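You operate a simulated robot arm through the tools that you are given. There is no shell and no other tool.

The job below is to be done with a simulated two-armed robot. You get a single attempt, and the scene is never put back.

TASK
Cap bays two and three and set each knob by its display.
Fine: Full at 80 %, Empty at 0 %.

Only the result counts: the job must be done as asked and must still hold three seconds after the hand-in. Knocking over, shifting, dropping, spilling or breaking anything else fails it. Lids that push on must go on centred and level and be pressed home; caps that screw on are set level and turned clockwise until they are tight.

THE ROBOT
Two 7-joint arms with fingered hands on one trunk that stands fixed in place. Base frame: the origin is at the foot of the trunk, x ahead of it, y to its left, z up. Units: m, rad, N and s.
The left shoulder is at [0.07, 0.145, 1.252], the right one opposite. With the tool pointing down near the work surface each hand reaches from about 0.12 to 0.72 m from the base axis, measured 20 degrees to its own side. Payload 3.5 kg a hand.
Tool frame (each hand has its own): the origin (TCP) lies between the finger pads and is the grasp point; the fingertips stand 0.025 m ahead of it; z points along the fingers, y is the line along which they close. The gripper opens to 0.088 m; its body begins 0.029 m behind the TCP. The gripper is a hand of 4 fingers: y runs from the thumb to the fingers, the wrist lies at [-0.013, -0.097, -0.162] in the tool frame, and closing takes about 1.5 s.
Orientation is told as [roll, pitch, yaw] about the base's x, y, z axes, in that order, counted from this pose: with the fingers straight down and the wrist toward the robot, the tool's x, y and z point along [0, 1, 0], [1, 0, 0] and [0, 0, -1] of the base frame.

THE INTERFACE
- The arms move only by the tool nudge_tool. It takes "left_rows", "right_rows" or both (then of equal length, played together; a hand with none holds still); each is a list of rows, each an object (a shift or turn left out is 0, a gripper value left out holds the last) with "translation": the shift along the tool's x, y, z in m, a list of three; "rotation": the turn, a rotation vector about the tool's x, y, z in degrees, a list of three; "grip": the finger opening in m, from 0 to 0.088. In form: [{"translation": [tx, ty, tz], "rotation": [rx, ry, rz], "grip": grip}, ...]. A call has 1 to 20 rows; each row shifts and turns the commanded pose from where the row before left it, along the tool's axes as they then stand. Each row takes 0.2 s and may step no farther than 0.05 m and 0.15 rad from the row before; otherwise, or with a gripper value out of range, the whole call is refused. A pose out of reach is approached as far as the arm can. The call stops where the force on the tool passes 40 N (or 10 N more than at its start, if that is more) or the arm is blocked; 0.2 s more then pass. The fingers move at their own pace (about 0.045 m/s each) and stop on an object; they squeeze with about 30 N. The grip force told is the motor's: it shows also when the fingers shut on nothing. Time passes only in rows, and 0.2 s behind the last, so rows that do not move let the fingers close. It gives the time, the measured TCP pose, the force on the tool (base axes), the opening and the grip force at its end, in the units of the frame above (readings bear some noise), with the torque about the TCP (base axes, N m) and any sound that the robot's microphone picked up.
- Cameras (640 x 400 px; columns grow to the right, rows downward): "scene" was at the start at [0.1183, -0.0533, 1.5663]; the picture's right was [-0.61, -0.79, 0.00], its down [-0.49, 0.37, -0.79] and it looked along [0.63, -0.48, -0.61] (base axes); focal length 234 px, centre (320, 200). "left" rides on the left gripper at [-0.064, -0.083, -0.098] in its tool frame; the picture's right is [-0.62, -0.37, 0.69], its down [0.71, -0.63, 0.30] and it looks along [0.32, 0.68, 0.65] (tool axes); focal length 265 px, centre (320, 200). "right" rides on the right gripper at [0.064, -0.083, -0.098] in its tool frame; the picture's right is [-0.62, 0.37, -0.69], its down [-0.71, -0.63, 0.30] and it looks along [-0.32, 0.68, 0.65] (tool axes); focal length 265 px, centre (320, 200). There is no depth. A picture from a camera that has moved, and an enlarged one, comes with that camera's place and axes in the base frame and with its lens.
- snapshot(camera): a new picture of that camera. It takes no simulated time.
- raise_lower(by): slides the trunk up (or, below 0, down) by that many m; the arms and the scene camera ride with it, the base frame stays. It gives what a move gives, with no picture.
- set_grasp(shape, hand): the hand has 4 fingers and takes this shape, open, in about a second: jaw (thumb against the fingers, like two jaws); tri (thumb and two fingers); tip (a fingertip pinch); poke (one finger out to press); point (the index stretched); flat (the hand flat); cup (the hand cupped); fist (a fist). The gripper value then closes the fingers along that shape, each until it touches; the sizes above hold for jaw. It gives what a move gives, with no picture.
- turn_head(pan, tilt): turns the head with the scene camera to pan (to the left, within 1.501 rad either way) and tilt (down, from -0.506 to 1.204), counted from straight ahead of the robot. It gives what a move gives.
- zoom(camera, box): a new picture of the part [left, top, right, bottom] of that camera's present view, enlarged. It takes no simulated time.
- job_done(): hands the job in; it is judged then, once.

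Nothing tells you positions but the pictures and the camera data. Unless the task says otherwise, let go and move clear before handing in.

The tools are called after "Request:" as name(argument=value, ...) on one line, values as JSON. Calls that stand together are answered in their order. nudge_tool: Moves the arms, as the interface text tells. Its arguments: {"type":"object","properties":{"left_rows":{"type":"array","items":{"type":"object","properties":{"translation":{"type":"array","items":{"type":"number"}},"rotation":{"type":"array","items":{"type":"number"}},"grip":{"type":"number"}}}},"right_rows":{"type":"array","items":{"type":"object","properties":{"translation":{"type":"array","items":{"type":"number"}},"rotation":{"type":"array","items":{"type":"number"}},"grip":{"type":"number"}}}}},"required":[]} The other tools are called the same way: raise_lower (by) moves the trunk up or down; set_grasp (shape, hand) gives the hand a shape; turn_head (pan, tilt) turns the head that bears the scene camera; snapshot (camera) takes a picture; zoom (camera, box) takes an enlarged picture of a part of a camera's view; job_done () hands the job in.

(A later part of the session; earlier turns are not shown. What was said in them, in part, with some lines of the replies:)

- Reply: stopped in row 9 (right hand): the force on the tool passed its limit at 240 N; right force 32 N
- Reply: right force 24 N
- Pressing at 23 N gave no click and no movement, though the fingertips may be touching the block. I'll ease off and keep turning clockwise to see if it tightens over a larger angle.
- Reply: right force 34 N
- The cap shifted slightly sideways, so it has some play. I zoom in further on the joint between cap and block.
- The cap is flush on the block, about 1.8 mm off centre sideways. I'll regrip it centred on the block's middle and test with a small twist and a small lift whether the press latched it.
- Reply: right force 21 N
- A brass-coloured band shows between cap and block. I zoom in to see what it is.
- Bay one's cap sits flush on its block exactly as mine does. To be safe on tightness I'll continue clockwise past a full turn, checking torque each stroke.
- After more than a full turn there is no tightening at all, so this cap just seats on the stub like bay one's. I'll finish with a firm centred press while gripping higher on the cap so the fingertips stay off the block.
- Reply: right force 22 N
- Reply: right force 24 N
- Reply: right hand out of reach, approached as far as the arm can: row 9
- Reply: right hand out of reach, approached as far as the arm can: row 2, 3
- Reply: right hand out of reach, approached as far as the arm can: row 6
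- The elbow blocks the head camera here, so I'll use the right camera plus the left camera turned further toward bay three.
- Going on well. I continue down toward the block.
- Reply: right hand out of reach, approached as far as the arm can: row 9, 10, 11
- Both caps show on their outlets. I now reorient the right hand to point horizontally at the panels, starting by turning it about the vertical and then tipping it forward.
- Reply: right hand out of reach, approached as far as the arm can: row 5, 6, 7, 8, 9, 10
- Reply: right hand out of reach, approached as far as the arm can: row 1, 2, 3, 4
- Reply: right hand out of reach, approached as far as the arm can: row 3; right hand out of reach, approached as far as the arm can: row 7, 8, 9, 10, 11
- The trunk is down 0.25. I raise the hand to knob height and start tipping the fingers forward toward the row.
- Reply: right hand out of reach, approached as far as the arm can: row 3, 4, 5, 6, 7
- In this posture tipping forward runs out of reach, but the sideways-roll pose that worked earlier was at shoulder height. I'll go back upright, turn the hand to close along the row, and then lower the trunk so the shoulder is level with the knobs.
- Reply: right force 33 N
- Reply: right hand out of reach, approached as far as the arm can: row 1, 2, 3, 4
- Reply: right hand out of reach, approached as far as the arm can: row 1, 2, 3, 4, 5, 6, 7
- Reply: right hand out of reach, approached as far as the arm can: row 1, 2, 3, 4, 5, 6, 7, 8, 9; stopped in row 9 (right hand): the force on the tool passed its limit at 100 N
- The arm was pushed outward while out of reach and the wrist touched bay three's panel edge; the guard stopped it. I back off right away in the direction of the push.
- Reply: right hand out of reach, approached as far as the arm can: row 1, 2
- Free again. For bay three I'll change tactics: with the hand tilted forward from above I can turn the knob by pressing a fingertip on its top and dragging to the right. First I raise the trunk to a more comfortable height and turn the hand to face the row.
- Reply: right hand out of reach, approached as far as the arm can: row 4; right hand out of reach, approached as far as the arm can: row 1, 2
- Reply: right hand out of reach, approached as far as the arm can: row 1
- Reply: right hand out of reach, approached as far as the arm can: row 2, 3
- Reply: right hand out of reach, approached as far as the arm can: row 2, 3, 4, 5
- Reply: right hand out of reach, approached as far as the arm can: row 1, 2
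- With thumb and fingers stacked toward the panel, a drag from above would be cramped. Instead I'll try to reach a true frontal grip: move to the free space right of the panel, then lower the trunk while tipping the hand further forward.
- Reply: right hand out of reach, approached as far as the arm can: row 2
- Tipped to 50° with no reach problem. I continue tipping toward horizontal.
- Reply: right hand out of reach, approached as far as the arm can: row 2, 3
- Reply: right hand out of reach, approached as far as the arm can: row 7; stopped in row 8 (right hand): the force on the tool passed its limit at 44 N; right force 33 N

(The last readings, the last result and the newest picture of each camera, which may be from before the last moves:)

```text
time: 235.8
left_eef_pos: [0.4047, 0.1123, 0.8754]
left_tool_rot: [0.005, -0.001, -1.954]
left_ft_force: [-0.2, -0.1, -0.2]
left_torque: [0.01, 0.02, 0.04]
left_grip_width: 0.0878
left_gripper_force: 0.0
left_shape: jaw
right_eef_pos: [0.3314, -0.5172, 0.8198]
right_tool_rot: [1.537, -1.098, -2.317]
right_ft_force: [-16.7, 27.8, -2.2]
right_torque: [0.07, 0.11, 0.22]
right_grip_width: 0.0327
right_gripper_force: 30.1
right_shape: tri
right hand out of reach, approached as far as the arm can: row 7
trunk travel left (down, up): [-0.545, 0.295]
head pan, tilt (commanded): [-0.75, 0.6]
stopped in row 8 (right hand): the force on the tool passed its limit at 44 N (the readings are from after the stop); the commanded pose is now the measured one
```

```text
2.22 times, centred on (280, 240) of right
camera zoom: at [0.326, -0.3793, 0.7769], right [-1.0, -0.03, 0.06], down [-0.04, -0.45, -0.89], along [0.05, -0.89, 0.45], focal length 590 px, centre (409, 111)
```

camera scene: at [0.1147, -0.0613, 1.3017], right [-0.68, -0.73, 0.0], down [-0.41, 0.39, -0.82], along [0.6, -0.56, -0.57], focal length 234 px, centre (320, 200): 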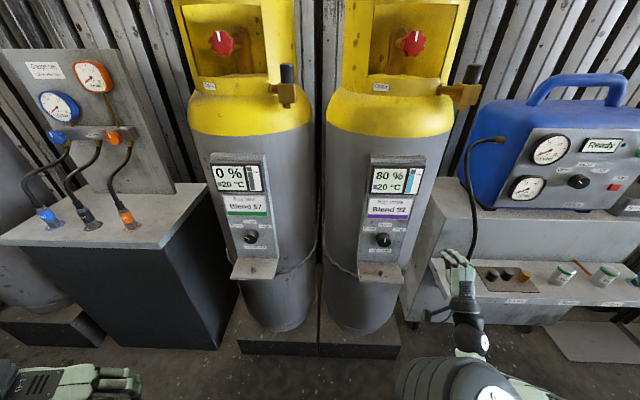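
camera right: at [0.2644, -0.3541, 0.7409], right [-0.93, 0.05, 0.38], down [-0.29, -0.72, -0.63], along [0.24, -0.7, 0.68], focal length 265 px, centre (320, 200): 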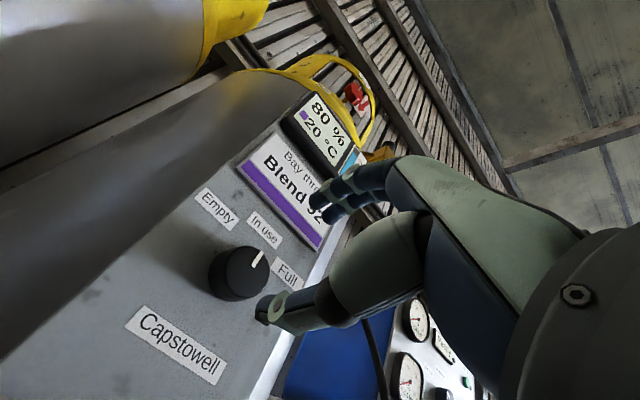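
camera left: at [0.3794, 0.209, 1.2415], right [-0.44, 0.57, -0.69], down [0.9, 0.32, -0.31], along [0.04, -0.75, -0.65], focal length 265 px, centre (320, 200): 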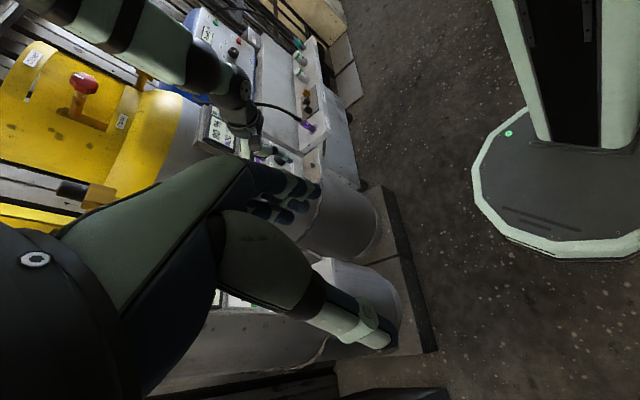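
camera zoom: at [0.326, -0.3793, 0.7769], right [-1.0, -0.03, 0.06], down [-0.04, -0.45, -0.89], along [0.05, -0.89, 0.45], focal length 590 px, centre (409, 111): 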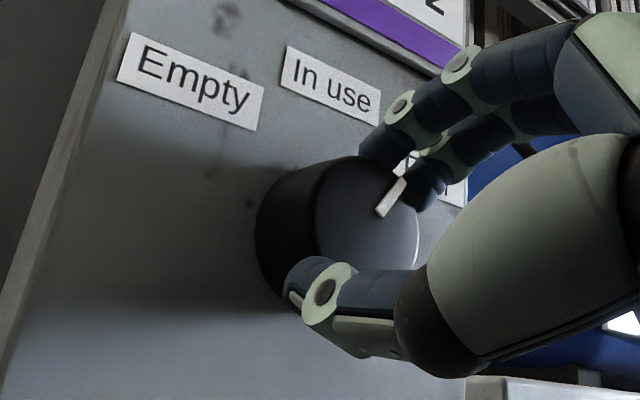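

The knob turned about 27° before the wrist ran out of travel and the fingertips pressed the panel. I relieve the force, let go, and back off.

Request:
nudge_tool(right_rows=[{"translation": [0, 0, -0.003]}, {"translation": [0, 0, -0.003]}, {"grip": 0.04}, {"grip": 0.062}, {}, {}, {"translation": [0, 0, -0.02]}, {"translation": [0, 0, -0.02]}, {}])

Request:
zoom(camera="scene", box=[350, 210, 430, 290])

Request:
zoom(camera="right", box=[150, 130, 370, 330])

```text
time: 237.8
left_eef_pos: [0.4074, 0.1076, 0.8747]
left_tool_rot: [-0.001, 0.0, -1.955]
left_ft_force: [-0.3, -0.3, 0.4]
left_torque: [0.01, -0.02, -0.01]
left_grip_width: 0.0876
left_gripper_force: 0.0
left_shape: jaw
right_eef_pos: [0.3102, -0.5145, 0.8377]
right_tool_rot: [1.524, -1.1, -2.301]
right_ft_force: [-0.1, 0.4, 0.5]
right_torque: [-0.01, -0.01, 0.0]
right_grip_width: 0.0616
right_gripper_force: 0.2
right_shape: tri
right hand out of reach, approached as far as the arm can: row 2, 7, 8
trunk travel left (down, up): [-0.545, 0.295]
head pan, tilt (commanded): [-0.75, 0.6]
```

```text
5.00 times, centred on (390, 250) of scene
camera zoom: at [0.1145, -0.0609, 1.3017], right [-0.68, -0.73, 0.0], down [-0.41, 0.39, -0.82], along [0.6, -0.56, -0.57], focal length 1169 px, centre (-30, -50)
```

zoom: 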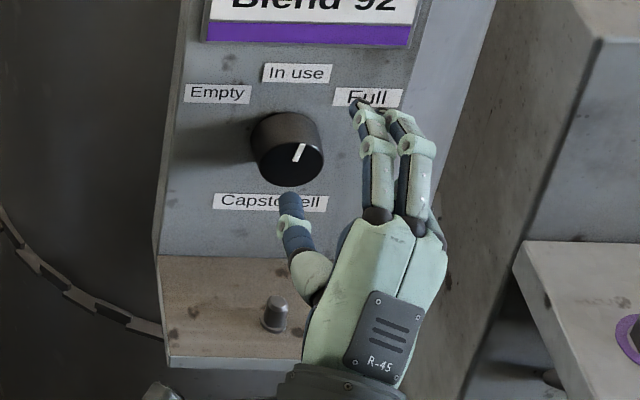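

```text
2.00 times, centred on (260, 230) of right
camera zoom: at [0.304, -0.3776, 0.7942], right [-1.0, -0.03, 0.06], down [-0.04, -0.45, -0.89], along [0.06, -0.89, 0.45], focal length 531 px, centre (440, 140)
```

zoom: 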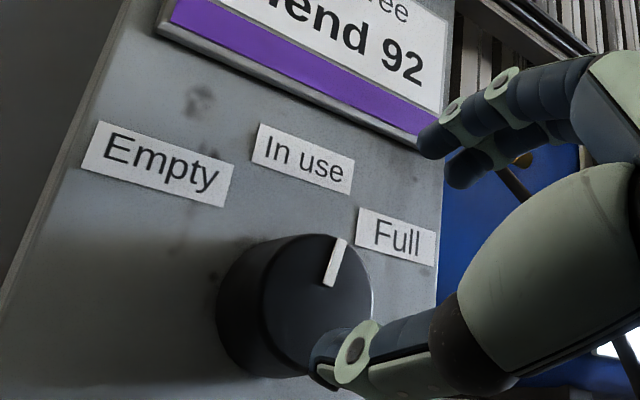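

The pointer has moved about halfway to "Full". I roll the hand back while withdrawing to regain wrist travel.

Request:
nudge_tool(right_rows=[{"translation": [0, 0, -0.005], "rotation": [0, 0, -7]}, {"translation": [0, 0, -0.008], "rotation": [0, 0, -7]}, {"translation": [0, 0, -0.01], "rotation": [0, 0, -7]}, {"translation": [0, 0, -0.01], "rotation": [0, 0, -7]}, {"rotation": [0, 0, -7]}, {"rotation": [0, 0, -7]}, {}])

Request:
zoom(camera="scene", box=[350, 210, 430, 290])

Request:
snapshot(camera="right")

```text
time: 239.4
left_eef_pos: [0.4067, 0.1094, 0.8742]
left_tool_rot: [0.0, -0.001, -1.955]
left_ft_force: [0.7, -0.5, 0.4]
left_torque: [0.0, 0.01, -0.02]
left_grip_width: 0.0875
left_gripper_force: 0.2
left_shape: jaw
right_eef_pos: [0.2863, -0.4939, 0.8381]
right_tool_rot: [-1.498, -1.308, 0.723]
right_ft_force: [0.4, 0.1, 0.3]
right_torque: [-0.04, 0.0, 0.0]
right_grip_width: 0.0616
right_gripper_force: 0.1
right_shape: tri
trunk travel left (down, up): [-0.545, 0.295]
head pan, tilt (commanded): [-0.75, 0.6]
```

```text
5.00 times, centred on (390, 250) of scene
camera zoom: at [0.1145, -0.0609, 1.3017], right [-0.68, -0.73, 0.0], down [-0.41, 0.39, -0.82], along [0.6, -0.56, -0.57], focal length 1169 px, centre (-30, -50)
```

zoom: 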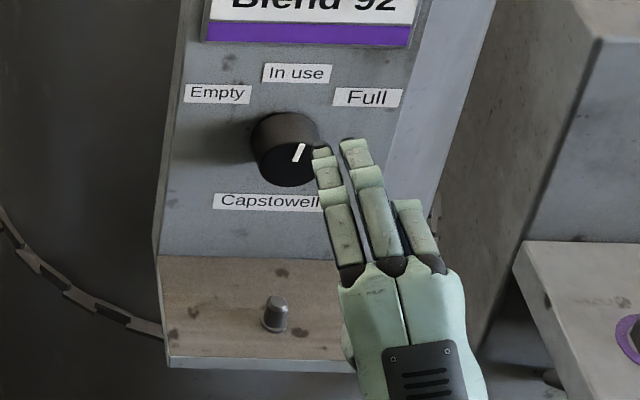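

```text
taken
camera right: at [0.2426, -0.3925, 0.7428], right [-0.84, 0.12, 0.53], down [-0.39, -0.82, -0.43], along [0.38, -0.57, 0.73], focal length 265 px, centre (320, 200)
```

right: 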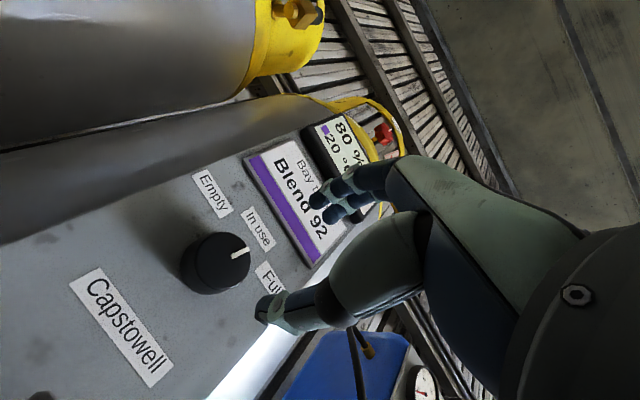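

Pointer at about 27°. I recentre the rolled hand on the knob for a second stroke.

Request:
nudge_tool(right_rows=[{"translation": [0.0117, -0.0091, 0]}, {"translation": [0.0116, -0.0091, 0]}, {}, {}])

Request:
zoom(camera="right", box=[160, 160, 360, 330])

```text
time: 240.4
left_eef_pos: [0.4076, 0.1079, 0.8748]
left_tool_rot: [0.0, 0.0, -1.954]
left_ft_force: [0.5, 0.0, 0.2]
left_torque: [0.02, -0.01, 0.0]
left_grip_width: 0.0876
left_gripper_force: 0.0
left_shape: jaw
right_eef_pos: [0.2975, -0.4791, 0.8132]
right_tool_rot: [-1.494, -1.31, 0.721]
right_ft_force: [0.4, 0.6, -0.3]
right_torque: [0.0, 0.0, -0.01]
right_grip_width: 0.0619
right_gripper_force: 0.0
right_shape: tri
trunk travel left (down, up): [-0.545, 0.295]
head pan, tilt (commanded): [-0.75, 0.6]
```

```text
2.35 times, centred on (260, 245) of right
camera zoom: at [0.2551, -0.3796, 0.7187], right [-0.84, 0.12, 0.53], down [-0.39, -0.82, -0.43], along [0.38, -0.57, 0.73], focal length 624 px, centre (461, 94)
```

zoom: 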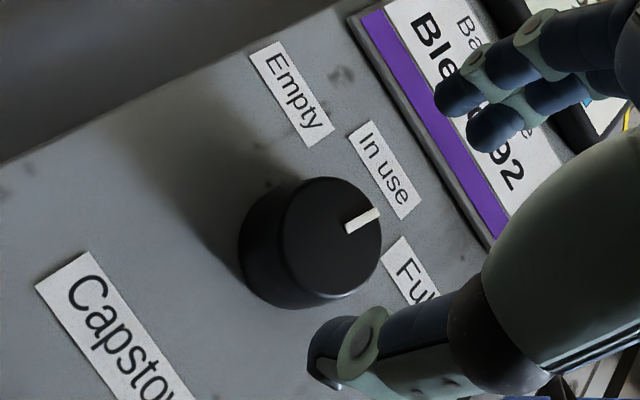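

Centred. I advance and close on the knob again.

Request:
nudge_tool(right_rows=[{"translation": [0, 0, 0.02]}, {"translation": [0, 0, 0.015]}, {"translation": [0, 0, 0.011]}, {}, {"grip": 0.045}, {}, {"grip": 0.02}, {}, {}, {}, {}])

Request:
zoom(camera="right", box=[170, 150, 390, 330])

```text
time: 242.8
left_eef_pos: [0.4072, 0.1096, 0.8746]
left_tool_rot: [0.001, -0.002, -1.955]
left_ft_force: [-0.8, 0.6, 0.3]
left_torque: [0.02, 0.03, 0.01]
left_grip_width: 0.0877
left_gripper_force: 0.1
left_shape: jaw
right_eef_pos: [0.3315, -0.51, 0.8136]
right_tool_rot: [-1.497, -1.309, 0.725]
right_ft_force: [-4.4, 15.1, -0.1]
right_torque: [0.17, 0.27, 0.07]
right_grip_width: 0.0266
right_gripper_force: 30.1
right_shape: tri
trunk travel left (down, up): [-0.545, 0.295]
head pan, tilt (commanded): [-0.75, 0.6]
```

```text
2.22 times, centred on (280, 240) of right
camera zoom: at [0.2876, -0.4097, 0.7185], right [-0.84, 0.12, 0.53], down [-0.39, -0.82, -0.43], along [0.38, -0.56, 0.73], focal length 590 px, centre (409, 111)
```

zoom: 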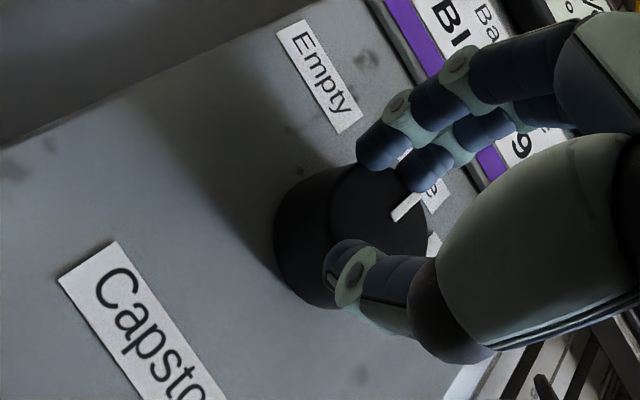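

There's some axial and side load. I trim the position slightly before turning.

Request:
nudge_tool(right_rows=[{"translation": [0.002, 0.0006, -0.002]}, {"translation": [0.001, 0, -0.001]}, {}])

```text
time: 243.6
left_eef_pos: [0.4073, 0.1093, 0.8747]
left_tool_rot: [-0.002, 0.001, -1.954]
left_ft_force: [-0.1, 0.0, -0.5]
left_torque: [-0.01, 0.02, 0.01]
left_grip_width: 0.0879
left_gripper_force: 0.0
left_shape: jaw
right_eef_pos: [0.3309, -0.5076, 0.8137]
right_tool_rot: [-1.503, -1.311, 0.729]
right_ft_force: [1.2, 3.9, 3.1]
right_torque: [-0.22, -0.16, 0.14]
right_grip_width: 0.0244
right_gripper_force: 29.6
right_shape: tri
trunk travel left (down, up): [-0.545, 0.295]
head pan, tilt (commanded): [-0.75, 0.6]
```

The fingers are sliding off the knob's front edge. I open, go a little deeper, and close again.

Request:
nudge_tool(right_rows=[{"grip": 0.045}, {"grip": 0.062}, {}, {"translation": [0, 0, 0.005]}, {"translation": [0, 0, 0.004]}, {}, {"grip": 0.045}, {}, {"grip": 0.02}, {}, {}, {}, {}])

Request:
zoom(camera="right", box=[170, 150, 390, 330])

Request:
zoom(camera="scene", box=[350, 210, 430, 290])

```text
time: 246.4
left_eef_pos: [0.4068, 0.1088, 0.8724]
left_tool_rot: [0.0, -0.001, -1.956]
left_ft_force: [0.2, 0.6, -0.4]
left_torque: [-0.01, -0.01, 0.0]
left_grip_width: 0.0878
left_gripper_force: 0.1
left_shape: jaw
right_eef_pos: [0.3388, -0.5127, 0.814]
right_tool_rot: [-1.494, -1.309, 0.719]
right_ft_force: [2.7, 2.1, 1.2]
right_torque: [-0.07, -0.01, 0.08]
right_grip_width: 0.0279
right_gripper_force: 29.7
right_shape: tri
trunk travel left (down, up): [-0.545, 0.295]
head pan, tilt (commanded): [-0.75, 0.6]
```

```text
2.22 times, centred on (280, 240) of right
camera zoom: at [0.2942, -0.4132, 0.7181], right [-0.84, 0.12, 0.53], down [-0.39, -0.82, -0.43], along [0.38, -0.57, 0.73], focal length 590 px, centre (409, 111)
```

zoom: 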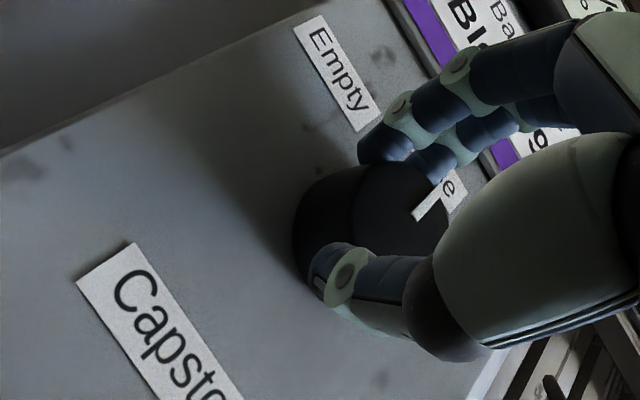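

```text
5.00 times, centred on (390, 250) of scene
camera zoom: at [0.115, -0.0602, 1.3017], right [-0.68, -0.73, 0.0], down [-0.41, 0.38, -0.83], along [0.6, -0.56, -0.56], focal length 1169 px, centre (-30, -50)
```

zoom: 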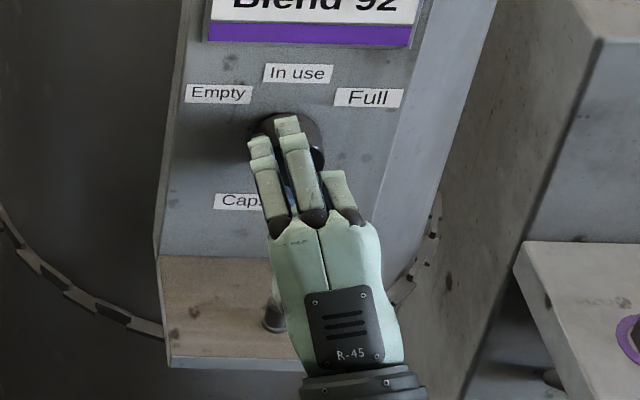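

Good grip with small loads. I turn the second stroke clockwise.

Request:
nudge_tool(right_rows=[{"rotation": [0, 0, 4]}, {}, {"rotation": [0, 0, 4]}, {}, {"rotation": [0, 0, 4]}, {}, {}])

Request:
nudge_tool(right_rows=[{"rotation": [0, 0, 4]}, {}, {"rotation": [0, 0, 4]}, {}, {"rotation": [0, 0, 3]}, {}, {}])

Request:
zoom(camera="right", box=[170, 150, 390, 330])

```text
time: 248.0
left_eef_pos: [0.4075, 0.1095, 0.8744]
left_tool_rot: [0.0, -0.002, -1.955]
left_ft_force: [-0.3, -0.2, -0.6]
left_torque: [-0.01, -0.02, -0.01]
left_grip_width: 0.088
left_gripper_force: 0.0
left_shape: jaw
right_eef_pos: [0.3374, -0.5136, 0.8126]
right_tool_rot: [-1.229, -1.517, 0.45]
right_ft_force: [6.1, 4.9, 6.2]
right_torque: [-0.2, -0.03, 0.14]
right_grip_width: 0.0279
right_gripper_force: 30.1
right_shape: tri
trunk travel left (down, up): [-0.545, 0.295]
head pan, tilt (commanded): [-0.75, 0.6]
```

```text
time: 249.6
left_eef_pos: [0.407, 0.1099, 0.8739]
left_tool_rot: [0.0, -0.002, -1.954]
left_ft_force: [0.1, 0.9, 0.5]
left_torque: [-0.01, 0.01, 0.02]
left_grip_width: 0.0878
left_gripper_force: 0.2
left_shape: jaw
right_eef_pos: [0.3375, -0.5137, 0.8147]
right_tool_rot: [1.444, -1.429, -2.22]
right_ft_force: [9.2, 2.3, 10.5]
right_torque: [-0.34, -0.13, 0.14]
right_grip_width: 0.0278
right_gripper_force: 29.6
right_shape: tri
trunk travel left (down, up): [-0.545, 0.295]
head pan, tilt (commanded): [-0.75, 0.6]
```

```text
2.22 times, centred on (280, 240) of right
camera zoom: at [0.3191, -0.388, 0.7429], right [-0.96, 0.01, 0.29], down [-0.23, -0.65, -0.73], along [0.18, -0.76, 0.62], focal length 590 px, centre (409, 111)
```

zoom: 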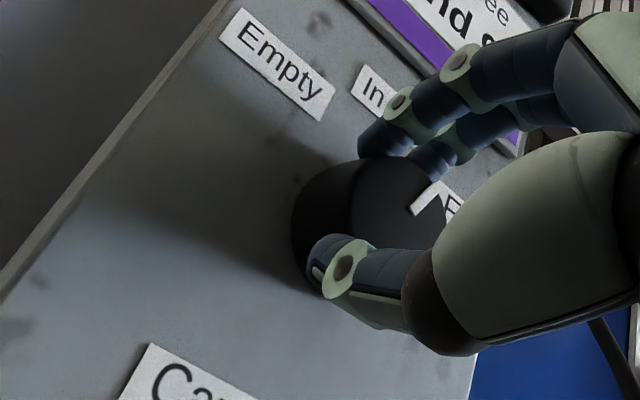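

About 50° in total. I release and back off to read the pointer.

Request:
nudge_tool(right_rows=[{"grip": 0.045}, {"grip": 0.062}, {}, {}, {"translation": [0, 0, -0.02]}, {"translation": [0, 0, -0.02]}, {"translation": [0, 0, -0.02], "rotation": [0, 0, -5]}, {"rotation": [0, 0, -6]}, {}])

Request:
zoom(camera="scene", box=[350, 210, 430, 290])

Request:
snapshot(camera="right")

```text
time: 251.6
left_eef_pos: [0.4064, 0.1089, 0.8741]
left_tool_rot: [0.001, 0.0, -1.955]
left_ft_force: [0.0, 0.8, -0.6]
left_torque: [-0.01, 0.01, 0.02]
left_grip_width: 0.0879
left_gripper_force: 0.0
left_shape: jaw
right_eef_pos: [0.2955, -0.4717, 0.8143]
right_tool_rot: [-1.211, -1.515, 0.434]
right_ft_force: [-0.3, 0.9, -0.1]
right_torque: [-0.02, 0.01, -0.02]
right_grip_width: 0.0619
right_gripper_force: 0.1
right_shape: tri
trunk travel left (down, up): [-0.545, 0.295]
head pan, tilt (commanded): [-0.75, 0.6]
```

```text
5.00 times, centred on (390, 250) of scene
camera zoom: at [0.1143, -0.0607, 1.3018], right [-0.68, -0.73, 0.0], down [-0.41, 0.39, -0.83], along [0.6, -0.56, -0.56], focal length 1169 px, centre (-30, -50)
```

zoom: 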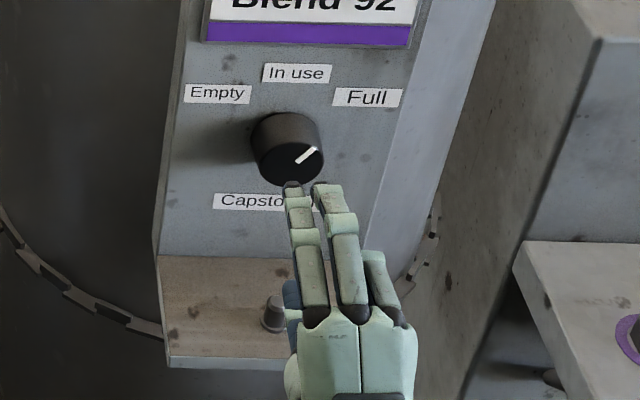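

```text
taken
camera right: at [0.2647, -0.3579, 0.7303], right [-0.91, 0.05, 0.41], down [-0.31, -0.74, -0.6], along [0.27, -0.67, 0.69], focal length 265 px, centre (320, 200)
```

right: 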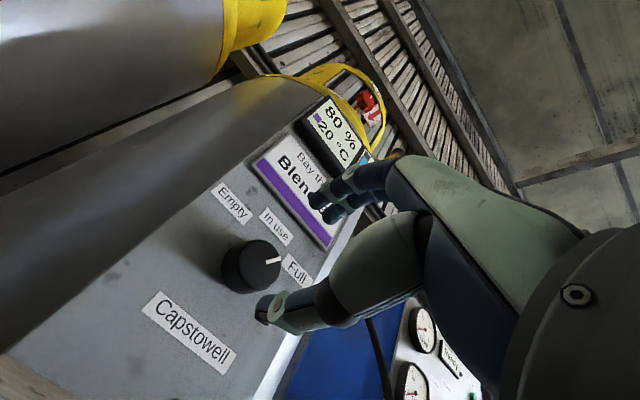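

The pointer now aims at "Full". I zoom in to measure its angle against the label.

Request:
zoom(camera="right", box=[195, 175, 335, 305])

Request:
zoom(camera="scene", box=[362, 220, 412, 256])

```text
3.08 times, centred on (265, 240) of right
camera zoom: at [0.2647, -0.3579, 0.7303], right [-0.91, 0.05, 0.41], down [-0.31, -0.74, -0.6], along [0.27, -0.67, 0.69], focal length 817 px, centre (489, 77)
```

zoom: 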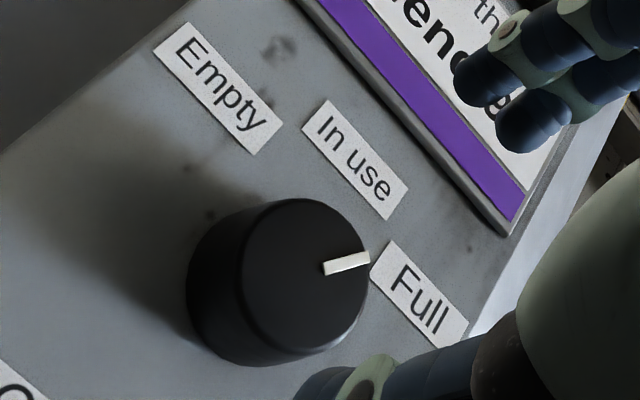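

```text
11.11 times, centred on (387, 238) of scene
camera zoom: at [0.1143, -0.0607, 1.3018], right [-0.68, -0.73, 0.0], down [-0.41, 0.39, -0.83], along [0.6, -0.56, -0.56], focal length 2598 px, centre (-424, -222)
```

zoom: 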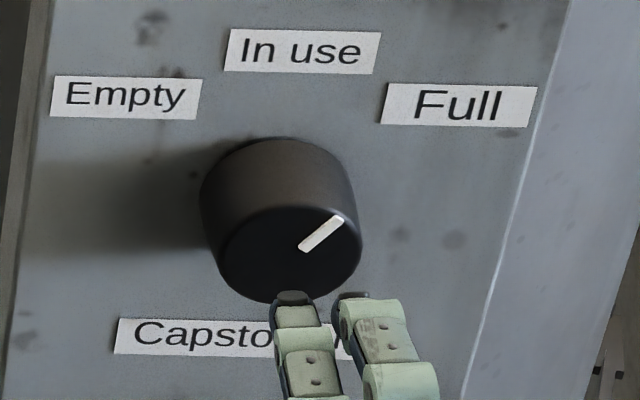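

The pointer is at about 38°, so some slip occurred; the label is at about 53°. I recentre (4 mm to the right) and give it another stroke.

Request:
nudge_tool(right_rows=[{"translation": [-0.004, 0.001, 0.01]}, {"translation": [0, 0, 0.02]}, {"translation": [0, 0, 0.018]}, {"translation": [0, 0, 0.01]}, {}])

Request:
zoom(camera="right", box=[170, 150, 390, 330])

Request:
zoom(camera="scene", box=[350, 210, 430, 290])

```text
time: 252.8
left_eef_pos: [0.4067, 0.1071, 0.8747]
left_tool_rot: [0.0, -0.001, -1.955]
left_ft_force: [0.0, -0.4, -0.1]
left_torque: [-0.02, 0.02, -0.03]
left_grip_width: 0.0879
left_gripper_force: 0.1
left_shape: jaw
right_eef_pos: [0.3336, -0.5154, 0.814]
right_tool_rot: [-1.198, -1.517, 0.421]
right_ft_force: [-0.4, 0.4, 0.2]
right_torque: [-0.02, -0.01, 0.02]
right_grip_width: 0.0617
right_gripper_force: 0.0
right_shape: tri
trunk travel left (down, up): [-0.545, 0.295]
head pan, tilt (commanded): [-0.75, 0.6]
```

```text
2.22 times, centred on (280, 240) of right
camera zoom: at [0.3034, -0.4013, 0.7301], right [-0.91, 0.05, 0.41], down [-0.31, -0.74, -0.6], along [0.27, -0.67, 0.69], focal length 590 px, centre (409, 111)
```

zoom: 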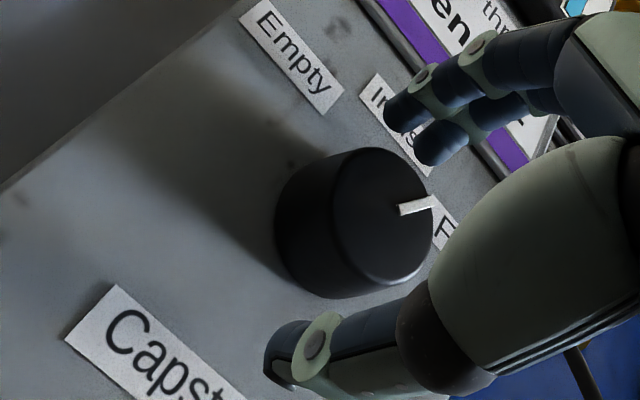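

```text
5.00 times, centred on (390, 250) of scene
camera zoom: at [0.1143, -0.0609, 1.3017], right [-0.68, -0.73, 0.0], down [-0.41, 0.39, -0.83], along [0.6, -0.56, -0.56], focal length 1169 px, centre (-30, -50)
```

zoom: 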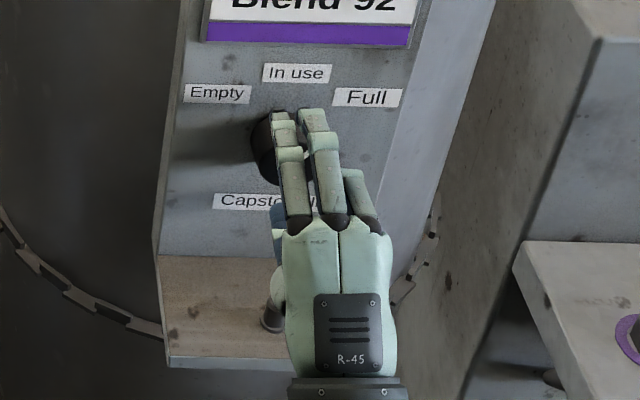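

Well centred at the right depth. I close and turn about 16° more.

Request:
nudge_tool(right_rows=[{"grip": 0.045}, {}, {"grip": 0.02}, {}, {}, {}, {}])

Request:
nudge_tool(right_rows=[{"rotation": [0, 0, 4]}, {}, {"rotation": [0, 0, 4]}, {}, {"rotation": [0, 0, 4]}, {}, {"rotation": [0, 0, 4]}, {}, {}])

Request:
zoom(camera="right", box=[170, 150, 390, 330])

```text
time: 254.4
left_eef_pos: [0.4069, 0.11, 0.8749]
left_tool_rot: [0.001, 0.0, -1.955]
left_ft_force: [-0.1, 0.2, -0.4]
left_torque: [0.04, 0.02, -0.01]
left_grip_width: 0.0877
left_gripper_force: 0.0
left_shape: jaw
right_eef_pos: [0.3335, -0.515, 0.8145]
right_tool_rot: [-1.209, -1.516, 0.433]
right_ft_force: [1.4, 1.2, 2.8]
right_torque: [-0.09, -0.07, 0.03]
right_grip_width: 0.0302
right_gripper_force: 29.9
right_shape: tri
trunk travel left (down, up): [-0.545, 0.295]
head pan, tilt (commanded): [-0.75, 0.6]
```

```text
time: 256.4
left_eef_pos: [0.4065, 0.1089, 0.8753]
left_tool_rot: [-0.001, -0.001, -1.955]
left_ft_force: [-1.1, 0.0, -0.2]
left_torque: [0.0, -0.03, -0.03]
left_grip_width: 0.0877
left_gripper_force: 0.1
left_shape: jaw
right_eef_pos: [0.3343, -0.5147, 0.8149]
right_tool_rot: [1.49, -1.34, -2.268]
right_ft_force: [2.0, 2.0, 4.9]
right_torque: [-0.11, -0.1, 0.04]
right_grip_width: 0.0298
right_gripper_force: 29.9
right_shape: tri
trunk travel left (down, up): [-0.545, 0.295]
head pan, tilt (commanded): [-0.75, 0.6]
```

```text
2.22 times, centred on (280, 240) of right
camera zoom: at [0.319, -0.3857, 0.7505], right [-0.97, -0.01, 0.23], down [-0.18, -0.6, -0.78], along [0.14, -0.8, 0.58], focal length 590 px, centre (409, 111)
```

zoom: 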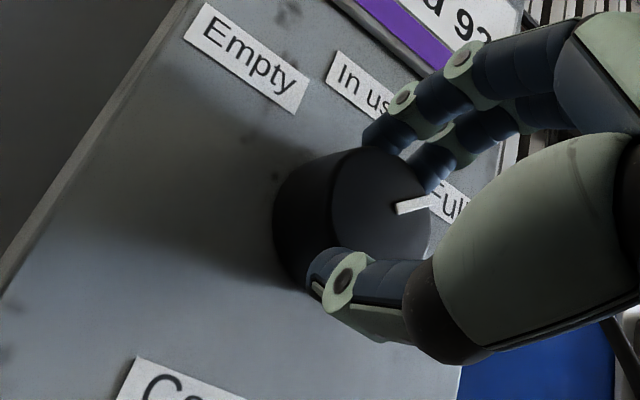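

Clean stroke with a full grip. I release, withdraw and check the pointer.

Request:
nudge_tool(right_rows=[{"grip": 0.045}, {"grip": 0.062}, {}, {}, {"translation": [0, 0, -0.02]}, {"translation": [0, 0, -0.02], "rotation": [0, 0, -5]}, {"translation": [0, 0, -0.02], "rotation": [0, 0, -7]}, {}])

Request:
zoom(camera="scene", box=[362, 220, 412, 256])

Request:
zoom(camera="right", box=[195, 175, 335, 305])

```text
time: 258.2
left_eef_pos: [0.4077, 0.1081, 0.8738]
left_tool_rot: [0.0, 0.0, -1.956]
left_ft_force: [-0.9, 0.0, -0.5]
left_torque: [0.01, 0.0, 0.0]
left_grip_width: 0.0878
left_gripper_force: 0.0
left_shape: jaw
right_eef_pos: [0.2908, -0.4738, 0.8143]
right_tool_rot: [0.728, -1.544, -1.503]
right_ft_force: [0.4, 0.0, -0.3]
right_torque: [0.0, 0.0, 0.04]
right_grip_width: 0.0619
right_gripper_force: 0.1
right_shape: tri
trunk travel left (down, up): [-0.545, 0.295]
head pan, tilt (commanded): [-0.75, 0.6]
```

```text
11.11 times, centred on (387, 238) of scene
camera zoom: at [0.1148, -0.061, 1.3017], right [-0.68, -0.73, 0.0], down [-0.41, 0.39, -0.82], along [0.6, -0.56, -0.57], focal length 2598 px, centre (-424, -222)
```

zoom: 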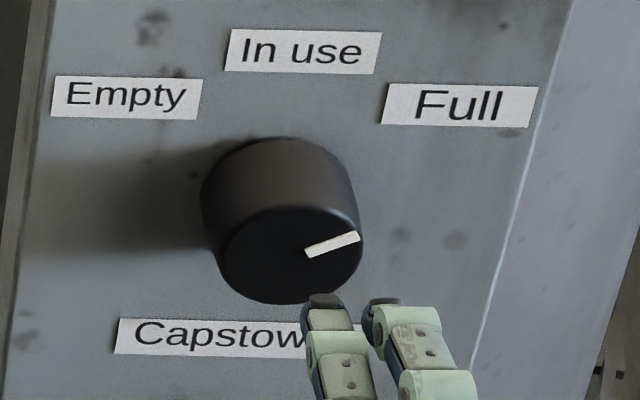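

```text
3.08 times, centred on (265, 240) of right
camera zoom: at [0.2649, -0.3556, 0.735], right [-0.93, 0.03, 0.37], down [-0.28, -0.71, -0.65], along [0.24, -0.71, 0.66], focal length 817 px, centre (489, 77)
```

zoom: 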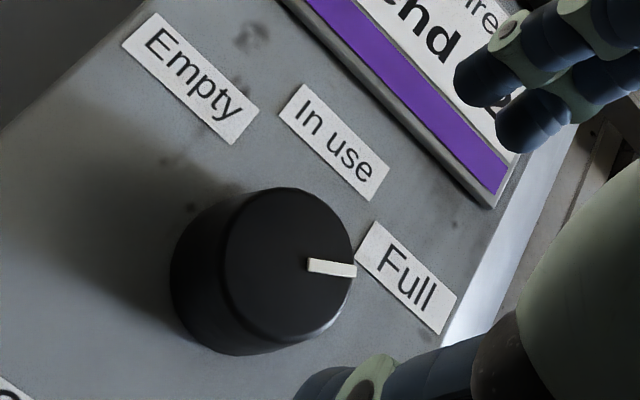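

By both cameras the pointer is now at about 60–63°, a little past the label's 54°. I regrip and turn back about 8°.

Request:
nudge_tool(right_rows=[{"translation": [0.001, 0, 0.02]}, {"translation": [0, 0, 0.02]}, {"translation": [0, 0, 0.012]}, {"translation": [0, 0, 0.007]}, {}, {"grip": 0.045}, {}, {"grip": 0.02}, {}, {}, {}, {}])

Request:
nudge_tool(right_rows=[{"rotation": [0, 0, -3]}, {}, {"rotation": [0, 0, -3]}, {}, {"rotation": [0, 0, -2]}, {}, {}])

Request:
nudge_tool(right_rows=[{"grip": 0.045}, {"grip": 0.062}, {}, {}, {"translation": [0, 0, -0.02]}, {"translation": [0, 0, -0.02]}, {"translation": [0, 0, -0.02]}, {}])

Request:
zoom(camera="scene", box=[362, 220, 412, 256])

Request:
zoom(camera="right", box=[195, 175, 335, 305])

```text
time: 260.8
left_eef_pos: [0.408, 0.1093, 0.8752]
left_tool_rot: [-0.001, 0.0, -1.956]
left_ft_force: [0.6, -1.0, 0.2]
left_torque: [0.01, -0.01, 0.0]
left_grip_width: 0.0877
left_gripper_force: 0.0
left_shape: jaw
right_eef_pos: [0.3335, -0.5142, 0.8137]
right_tool_rot: [0.788, -1.544, -1.563]
right_ft_force: [1.3, -0.1, 2.3]
right_torque: [-0.09, -0.06, 0.02]
right_grip_width: 0.03
right_gripper_force: 30.0
right_shape: tri
trunk travel left (down, up): [-0.545, 0.295]
head pan, tilt (commanded): [-0.75, 0.6]
```

```text
time: 262.4
left_eef_pos: [0.4075, 0.1079, 0.8733]
left_tool_rot: [0.001, 0.0, -1.954]
left_ft_force: [0.0, 0.1, 0.8]
left_torque: [0.0, 0.01, -0.01]
left_grip_width: 0.0879
left_gripper_force: 0.1
left_shape: jaw
right_eef_pos: [0.3324, -0.5148, 0.8135]
right_tool_rot: [-1.406, -1.449, 0.63]
right_ft_force: [1.5, -1.3, 0.4]
right_torque: [-0.06, -0.05, 0.03]
right_grip_width: 0.0298
right_gripper_force: 30.1
right_shape: tri
trunk travel left (down, up): [-0.545, 0.295]
head pan, tilt (commanded): [-0.75, 0.6]
```

```text
time: 264.2
left_eef_pos: [0.408, 0.1079, 0.8746]
left_tool_rot: [0.0, 0.001, -1.953]
left_ft_force: [0.3, 0.4, 0.1]
left_torque: [0.03, -0.02, -0.01]
left_grip_width: 0.0877
left_gripper_force: 0.1
left_shape: jaw
right_eef_pos: [0.2908, -0.4714, 0.8152]
right_tool_rot: [-1.407, -1.449, 0.632]
right_ft_force: [0.2, 0.4, -0.4]
right_torque: [-0.03, -0.02, -0.01]
right_grip_width: 0.0616
right_gripper_force: 0.0
right_shape: tri
trunk travel left (down, up): [-0.545, 0.295]
head pan, tilt (commanded): [-0.75, 0.6]
```

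```text
11.11 times, centred on (387, 238) of scene
camera zoom: at [0.1147, -0.0612, 1.3017], right [-0.68, -0.73, 0.0], down [-0.41, 0.39, -0.82], along [0.6, -0.56, -0.57], focal length 2598 px, centre (-424, -222)
```

zoom: 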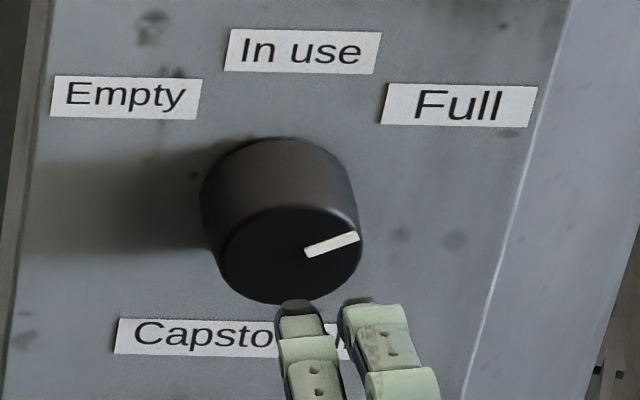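

```text
3.08 times, centred on (265, 240) of right
camera zoom: at [0.2561, -0.3623, 0.7273], right [-0.89, 0.07, 0.45], down [-0.34, -0.77, -0.55], along [0.31, -0.64, 0.7], focal length 817 px, centre (489, 77)
```

zoom: 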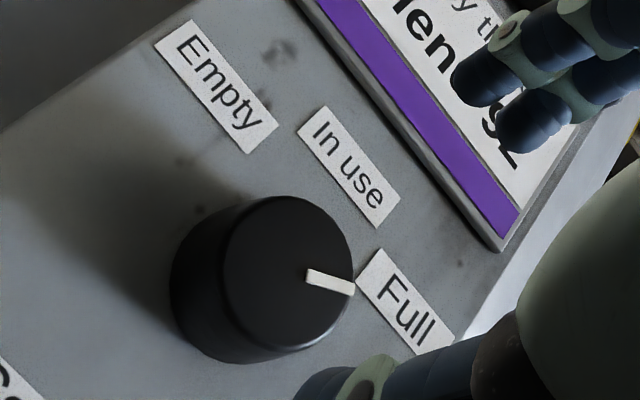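

The pointer sits exactly where it was before the turn-back, so it snaps into a detent at "Full". I check whether bay two's knob also sits in its detent.

Request:
zoom(camera="scene", box=[225, 215, 280, 255])

Request:
snapshot(camera="scene")

```text
10.00 times, centred on (252, 235) of scene
camera zoom: at [0.1147, -0.0612, 1.3017], right [-0.68, -0.73, 0.0], down [-0.41, 0.39, -0.82], along [0.6, -0.56, -0.57], focal length 2338 px, centre (995, -150)
```

zoom: 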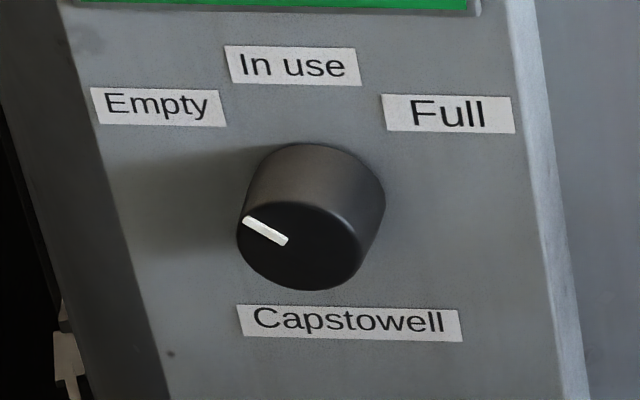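

```text
taken
camera scene: at [0.1147, -0.0612, 1.3017], right [-0.68, -0.73, 0.0], down [-0.41, 0.39, -0.82], along [0.6, -0.56, -0.57], focal length 234 px, centre (320, 200)
```

scene: 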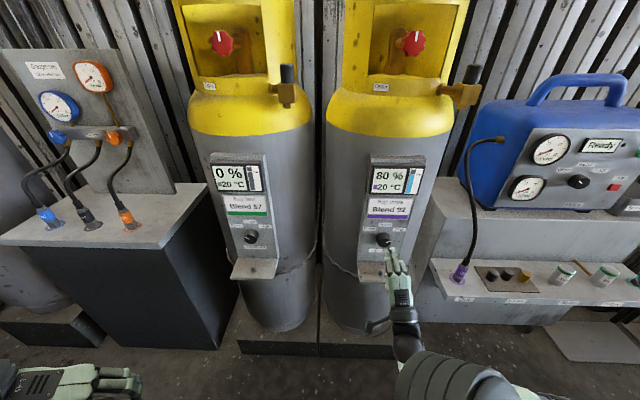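

The two pointers differ: bay two about 52°, bay three about 61°, with labels at 54°. To learn whether there's a detent I grip bay three's knob again, turn back 12°, and look before and after release.

Request:
nudge_tool(right_rows=[{"translation": [0.001, -0.001, 0.02]}, {"translation": [0, 0, 0.02]}, {"translation": [0, 0, 0.012]}, {"translation": [0, 0, 0.007]}, {}, {"grip": 0.045}, {}, {"grip": 0.02}, {}, {}, {}, {}])

Request:
zoom(camera="right", box=[230, 190, 350, 290])

Request:
nudge_tool(right_rows=[{"rotation": [0, 0, -4]}, {}, {"rotation": [0, 0, -4]}, {}, {"rotation": [0, 0, -4]}, {}, {}])

Request:
zoom(camera="right", box=[230, 190, 350, 290])

```text
time: 266.8
left_eef_pos: [0.4071, 0.1096, 0.8737]
left_tool_rot: [0.001, 0.0, -1.955]
left_ft_force: [0.4, 0.4, 0.2]
left_torque: [0.03, 0.03, 0.03]
left_grip_width: 0.0879
left_gripper_force: 0.0
left_shape: jaw
right_eef_pos: [0.3327, -0.5122, 0.8131]
right_tool_rot: [-1.409, -1.448, 0.635]
right_ft_force: [1.8, 1.1, 1.7]
right_torque: [-0.06, -0.01, 0.04]
right_grip_width: 0.0291
right_gripper_force: 30.1
right_shape: tri
trunk travel left (down, up): [-0.545, 0.295]
head pan, tilt (commanded): [-0.75, 0.6]
```

```text
4.00 times, centred on (290, 240) of right
camera zoom: at [0.299, -0.4033, 0.7254], right [-0.89, 0.07, 0.45], down [-0.34, -0.77, -0.55], along [0.31, -0.64, 0.7], focal length 1062 px, centre (440, 40)
```

zoom: 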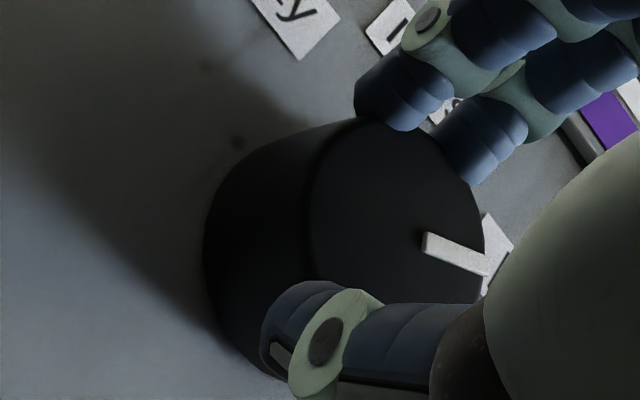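

```text
time: 268.4
left_eef_pos: [0.4059, 0.1085, 0.8741]
left_tool_rot: [0.001, -0.001, -1.954]
left_ft_force: [0.0, -1.2, -0.3]
left_torque: [-0.02, 0.02, -0.01]
left_grip_width: 0.0877
left_gripper_force: 0.1
left_shape: jaw
right_eef_pos: [0.3333, -0.513, 0.8135]
right_tool_rot: [-1.509, -1.241, 0.736]
right_ft_force: [-0.7, -0.2, 0.3]
right_torque: [-0.02, -0.03, -0.01]
right_grip_width: 0.029
right_gripper_force: 29.8
right_shape: tri
trunk travel left (down, up): [-0.545, 0.295]
head pan, tilt (commanded): [-0.75, 0.6]
```

```text
4.00 times, centred on (290, 240) of right
camera zoom: at [0.2845, -0.4178, 0.7158], right [-0.81, 0.15, 0.56], down [-0.41, -0.84, -0.37], along [0.42, -0.53, 0.74], focal length 1062 px, centre (440, 40)
```

zoom: 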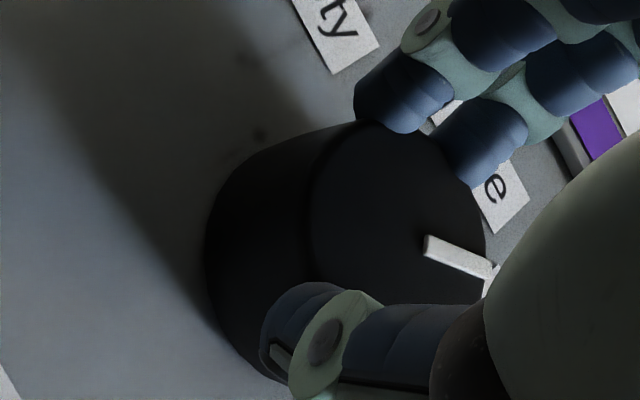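

The knob followed the hand by the full 12°. Now I release and see whether it stays or springs back.

Request:
nudge_tool(right_rows=[{"grip": 0.035}, {"grip": 0.045}, {"grip": 0.062}, {}, {}, {"translation": [0, 0, -0.02]}, {"translation": [0, 0, -0.02]}, {"translation": [0, 0, -0.02]}, {}])

Request:
zoom(camera="scene", box=[362, 220, 412, 256])

Request:
zoom(camera="right", box=[195, 175, 335, 305])

```text
time: 270.4
left_eef_pos: [0.4074, 0.1085, 0.8739]
left_tool_rot: [0.001, 0.001, -1.955]
left_ft_force: [0.0, 0.4, -0.2]
left_torque: [0.0, -0.05, -0.02]
left_grip_width: 0.0877
left_gripper_force: 0.2
left_shape: jaw
right_eef_pos: [0.2899, -0.4703, 0.813]
right_tool_rot: [-1.511, -1.241, 0.738]
right_ft_force: [0.3, 0.9, 0.3]
right_torque: [0.0, 0.01, 0.0]
right_grip_width: 0.0617
right_gripper_force: 0.1
right_shape: tri
trunk travel left (down, up): [-0.545, 0.295]
head pan, tilt (commanded): [-0.75, 0.6]
```

```text
11.11 times, centred on (387, 238) of scene
camera zoom: at [0.1147, -0.0612, 1.3017], right [-0.68, -0.73, 0.0], down [-0.41, 0.39, -0.82], along [0.6, -0.56, -0.57], focal length 2598 px, centre (-424, -222)
```

zoom: 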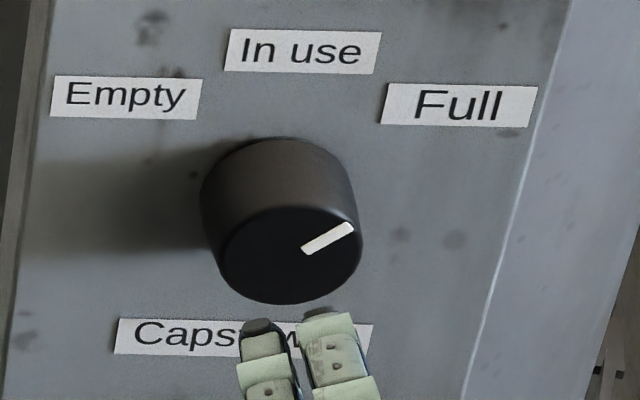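

```text
3.08 times, centred on (265, 240) of right
camera zoom: at [0.2416, -0.3751, 0.7161], right [-0.81, 0.14, 0.56], down [-0.4, -0.84, -0.37], along [0.42, -0.53, 0.74], focal length 817 px, centre (489, 77)
```

zoom: 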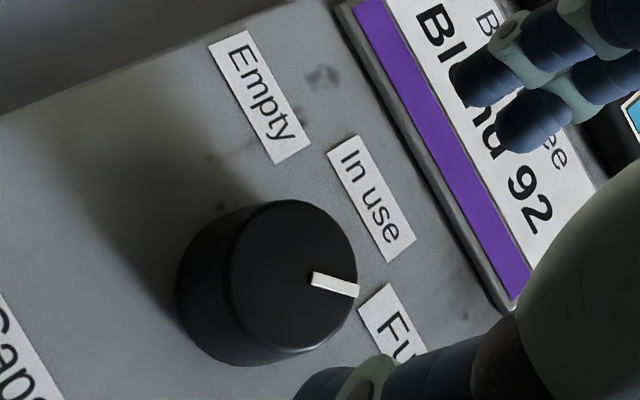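

It stays where left, at about 51°, with the label at 54°: no detent, and now matching bay two's 52°. Both pointers aim at their labels. I withdraw the hand further and take a full look.

Request:
nudge_tool(right_rows=[{"translation": [0, 0, -0.02]}, {"translation": [0, 0, -0.02]}, {}])

Request:
snapshot(camera="scene")

Request:
zoom(camera="scene", box=[265, 55, 310, 115])

Request:
zoom(camera="scene", box=[440, 55, 490, 115])

```text
time: 271.2
left_eef_pos: [0.4066, 0.1087, 0.8748]
left_tool_rot: [0.0, 0.001, -1.955]
left_ft_force: [-0.1, -0.9, 0.7]
left_torque: [-0.01, -0.04, -0.01]
left_grip_width: 0.0877
left_gripper_force: 0.1
left_shape: jaw
right_eef_pos: [0.262, -0.4429, 0.8152]
right_tool_rot: [-1.507, -1.243, 0.734]
right_ft_force: [0.5, 0.7, -0.2]
right_torque: [0.02, -0.03, -0.02]
right_grip_width: 0.062
right_gripper_force: 0.0
right_shape: tri
trunk travel left (down, up): [-0.545, 0.295]
head pan, tilt (commanded): [-0.75, 0.6]
```

```text
taken
camera scene: at [0.1146, -0.0611, 1.3017], right [-0.68, -0.73, 0.0], down [-0.41, 0.39, -0.82], along [0.6, -0.56, -0.57], focal length 234 px, centre (320, 200)
```

scene: 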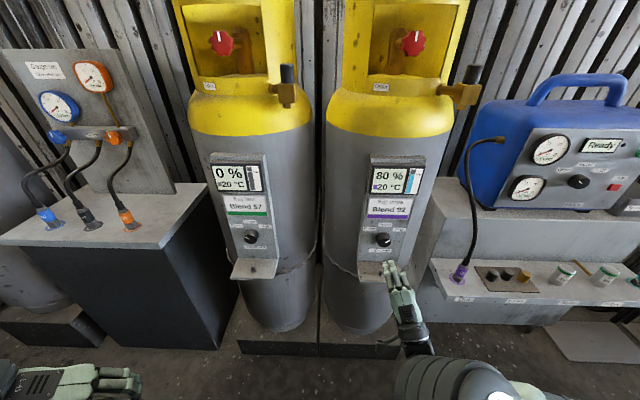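

```text
6.67 times, centred on (288, 85) of scene
camera zoom: at [0.1146, -0.0611, 1.3017], right [-0.68, -0.73, 0.0], down [-0.41, 0.39, -0.82], along [0.6, -0.56, -0.57], focal length 1559 px, centre (537, 967)
```

zoom: 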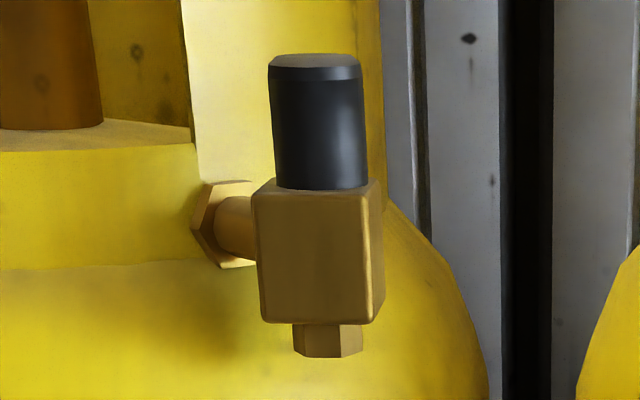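

```text
6.67 times, centred on (465, 85) of scene
camera zoom: at [0.1146, -0.0611, 1.3017], right [-0.68, -0.73, 0.0], down [-0.41, 0.39, -0.82], along [0.6, -0.56, -0.57], focal length 1559 px, centre (-647, 967)
```

zoom: 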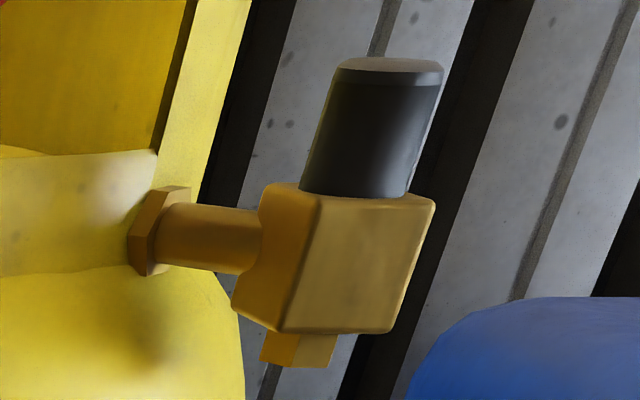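

Both caps sit flush and level, and both knobs are set. I move the right hand a bit further clear of the row and verify nothing else changed.

Request:
nudge_tool(right_rows=[{"translation": [0, 0, -0.02]}, {"translation": [0, 0, -0.02]}, {}])

Request:
snapshot(camera="scene")

Request:
snapshot(camera="right")

Request:
snapshot(camera="left")

```text
time: 272.0
left_eef_pos: [0.4068, 0.1089, 0.8738]
left_tool_rot: [0.001, -0.001, -1.955]
left_ft_force: [0.6, -0.5, -0.2]
left_torque: [0.05, 0.0, -0.01]
left_grip_width: 0.0874
left_gripper_force: 0.2
left_shape: jaw
right_eef_pos: [0.2475, -0.4283, 0.8159]
right_tool_rot: [-1.51, -1.24, 0.736]
right_ft_force: [0.4, -0.8, 0.4]
right_torque: [0.03, 0.02, -0.02]
right_grip_width: 0.0617
right_gripper_force: 0.0
right_shape: tri
right hand out of reach, approached as far as the arm can: row 2
trunk travel left (down, up): [-0.545, 0.295]
head pan, tilt (commanded): [-0.75, 0.6]
```

```text
taken
camera scene: at [0.1141, -0.0607, 1.3018], right [-0.68, -0.73, 0.0], down [-0.41, 0.39, -0.83], along [0.6, -0.56, -0.56], focal length 234 px, centre (320, 200)
```

scene: 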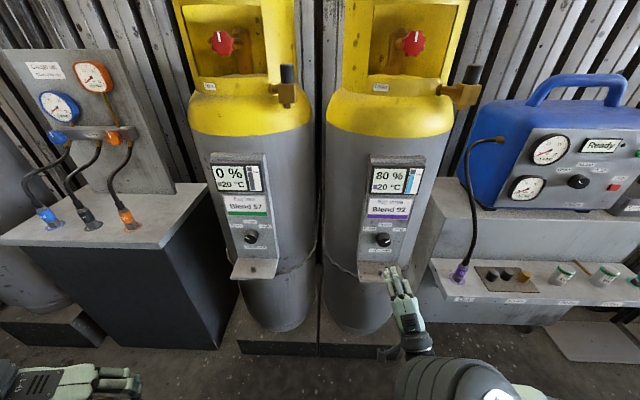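

```text
taken
camera right: at [0.1992, -0.3329, 0.7183], right [-0.81, 0.14, 0.56], down [-0.4, -0.84, -0.37], along [0.42, -0.53, 0.74], focal length 265 px, centre (320, 200)
```

right: 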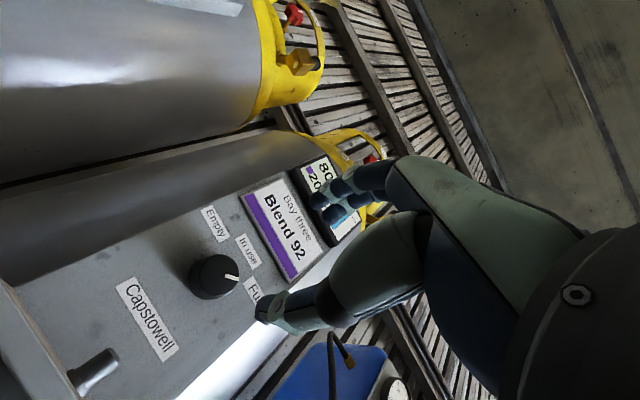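

```text
taken
camera left: at [0.3781, 0.2098, 0.9717], right [-0.44, 0.57, -0.69], down [0.9, 0.32, -0.3], along [0.04, -0.76, -0.65], focal length 265 px, centre (320, 200)
```

left: 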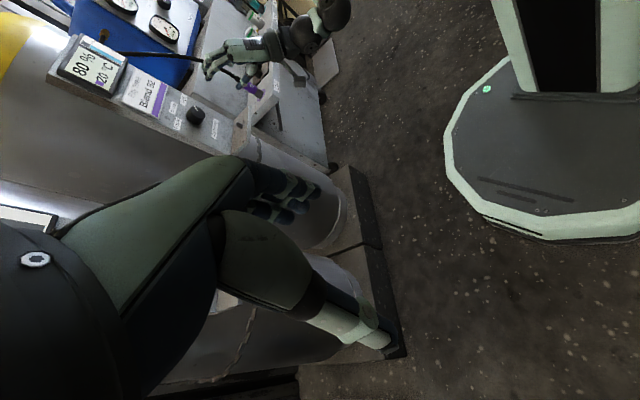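

Both caps sit flush on their outlets, the pointers read "Empty" on bay two and "Full" on bay three, and both red valves still show "Closed". The hands are empty and clear of everything, so I hand the job in.

Request:
job_done()

```text
The job is handed in.
```

I fitted both caps and set both knobs by their displays, then handed the job in. The hand-in gave no result back, so I can't say whether it passed.

| | Display | Cap | Knob |
|---|---|---|---|
| **Bay two** | 0 % | Flush on the outlet, level, about 1 mm off centre | "Empty", about 2° short of the label |
| **Bay three** | 80 % | Flush on the outlet, level, centred | "Full", about 3° short of the label |

- **Caps may not be tight:** they seem to just seat. Bay two's went flush when set down, lifted off freely, and never tightened over more than a full clockwise turn or under presses of up to 33 N. I pressed bay three's to 18 N without turning it. Both now look the same as bay one's fitted cap.
- **Contact with bay three:** while repositioning, the right wrist bumped the edge of bay three's panel and the guard stopped it at about 100 N. Nothing looked shifted or damaged afterwards. Fingertips also pressed on both panels at 30–45 N while I was turning the knobs.
- **Knobs:** they have no click positions and stay where they are left.

Both red valves still show "Closed", and both hands are empty and clear of the bays.
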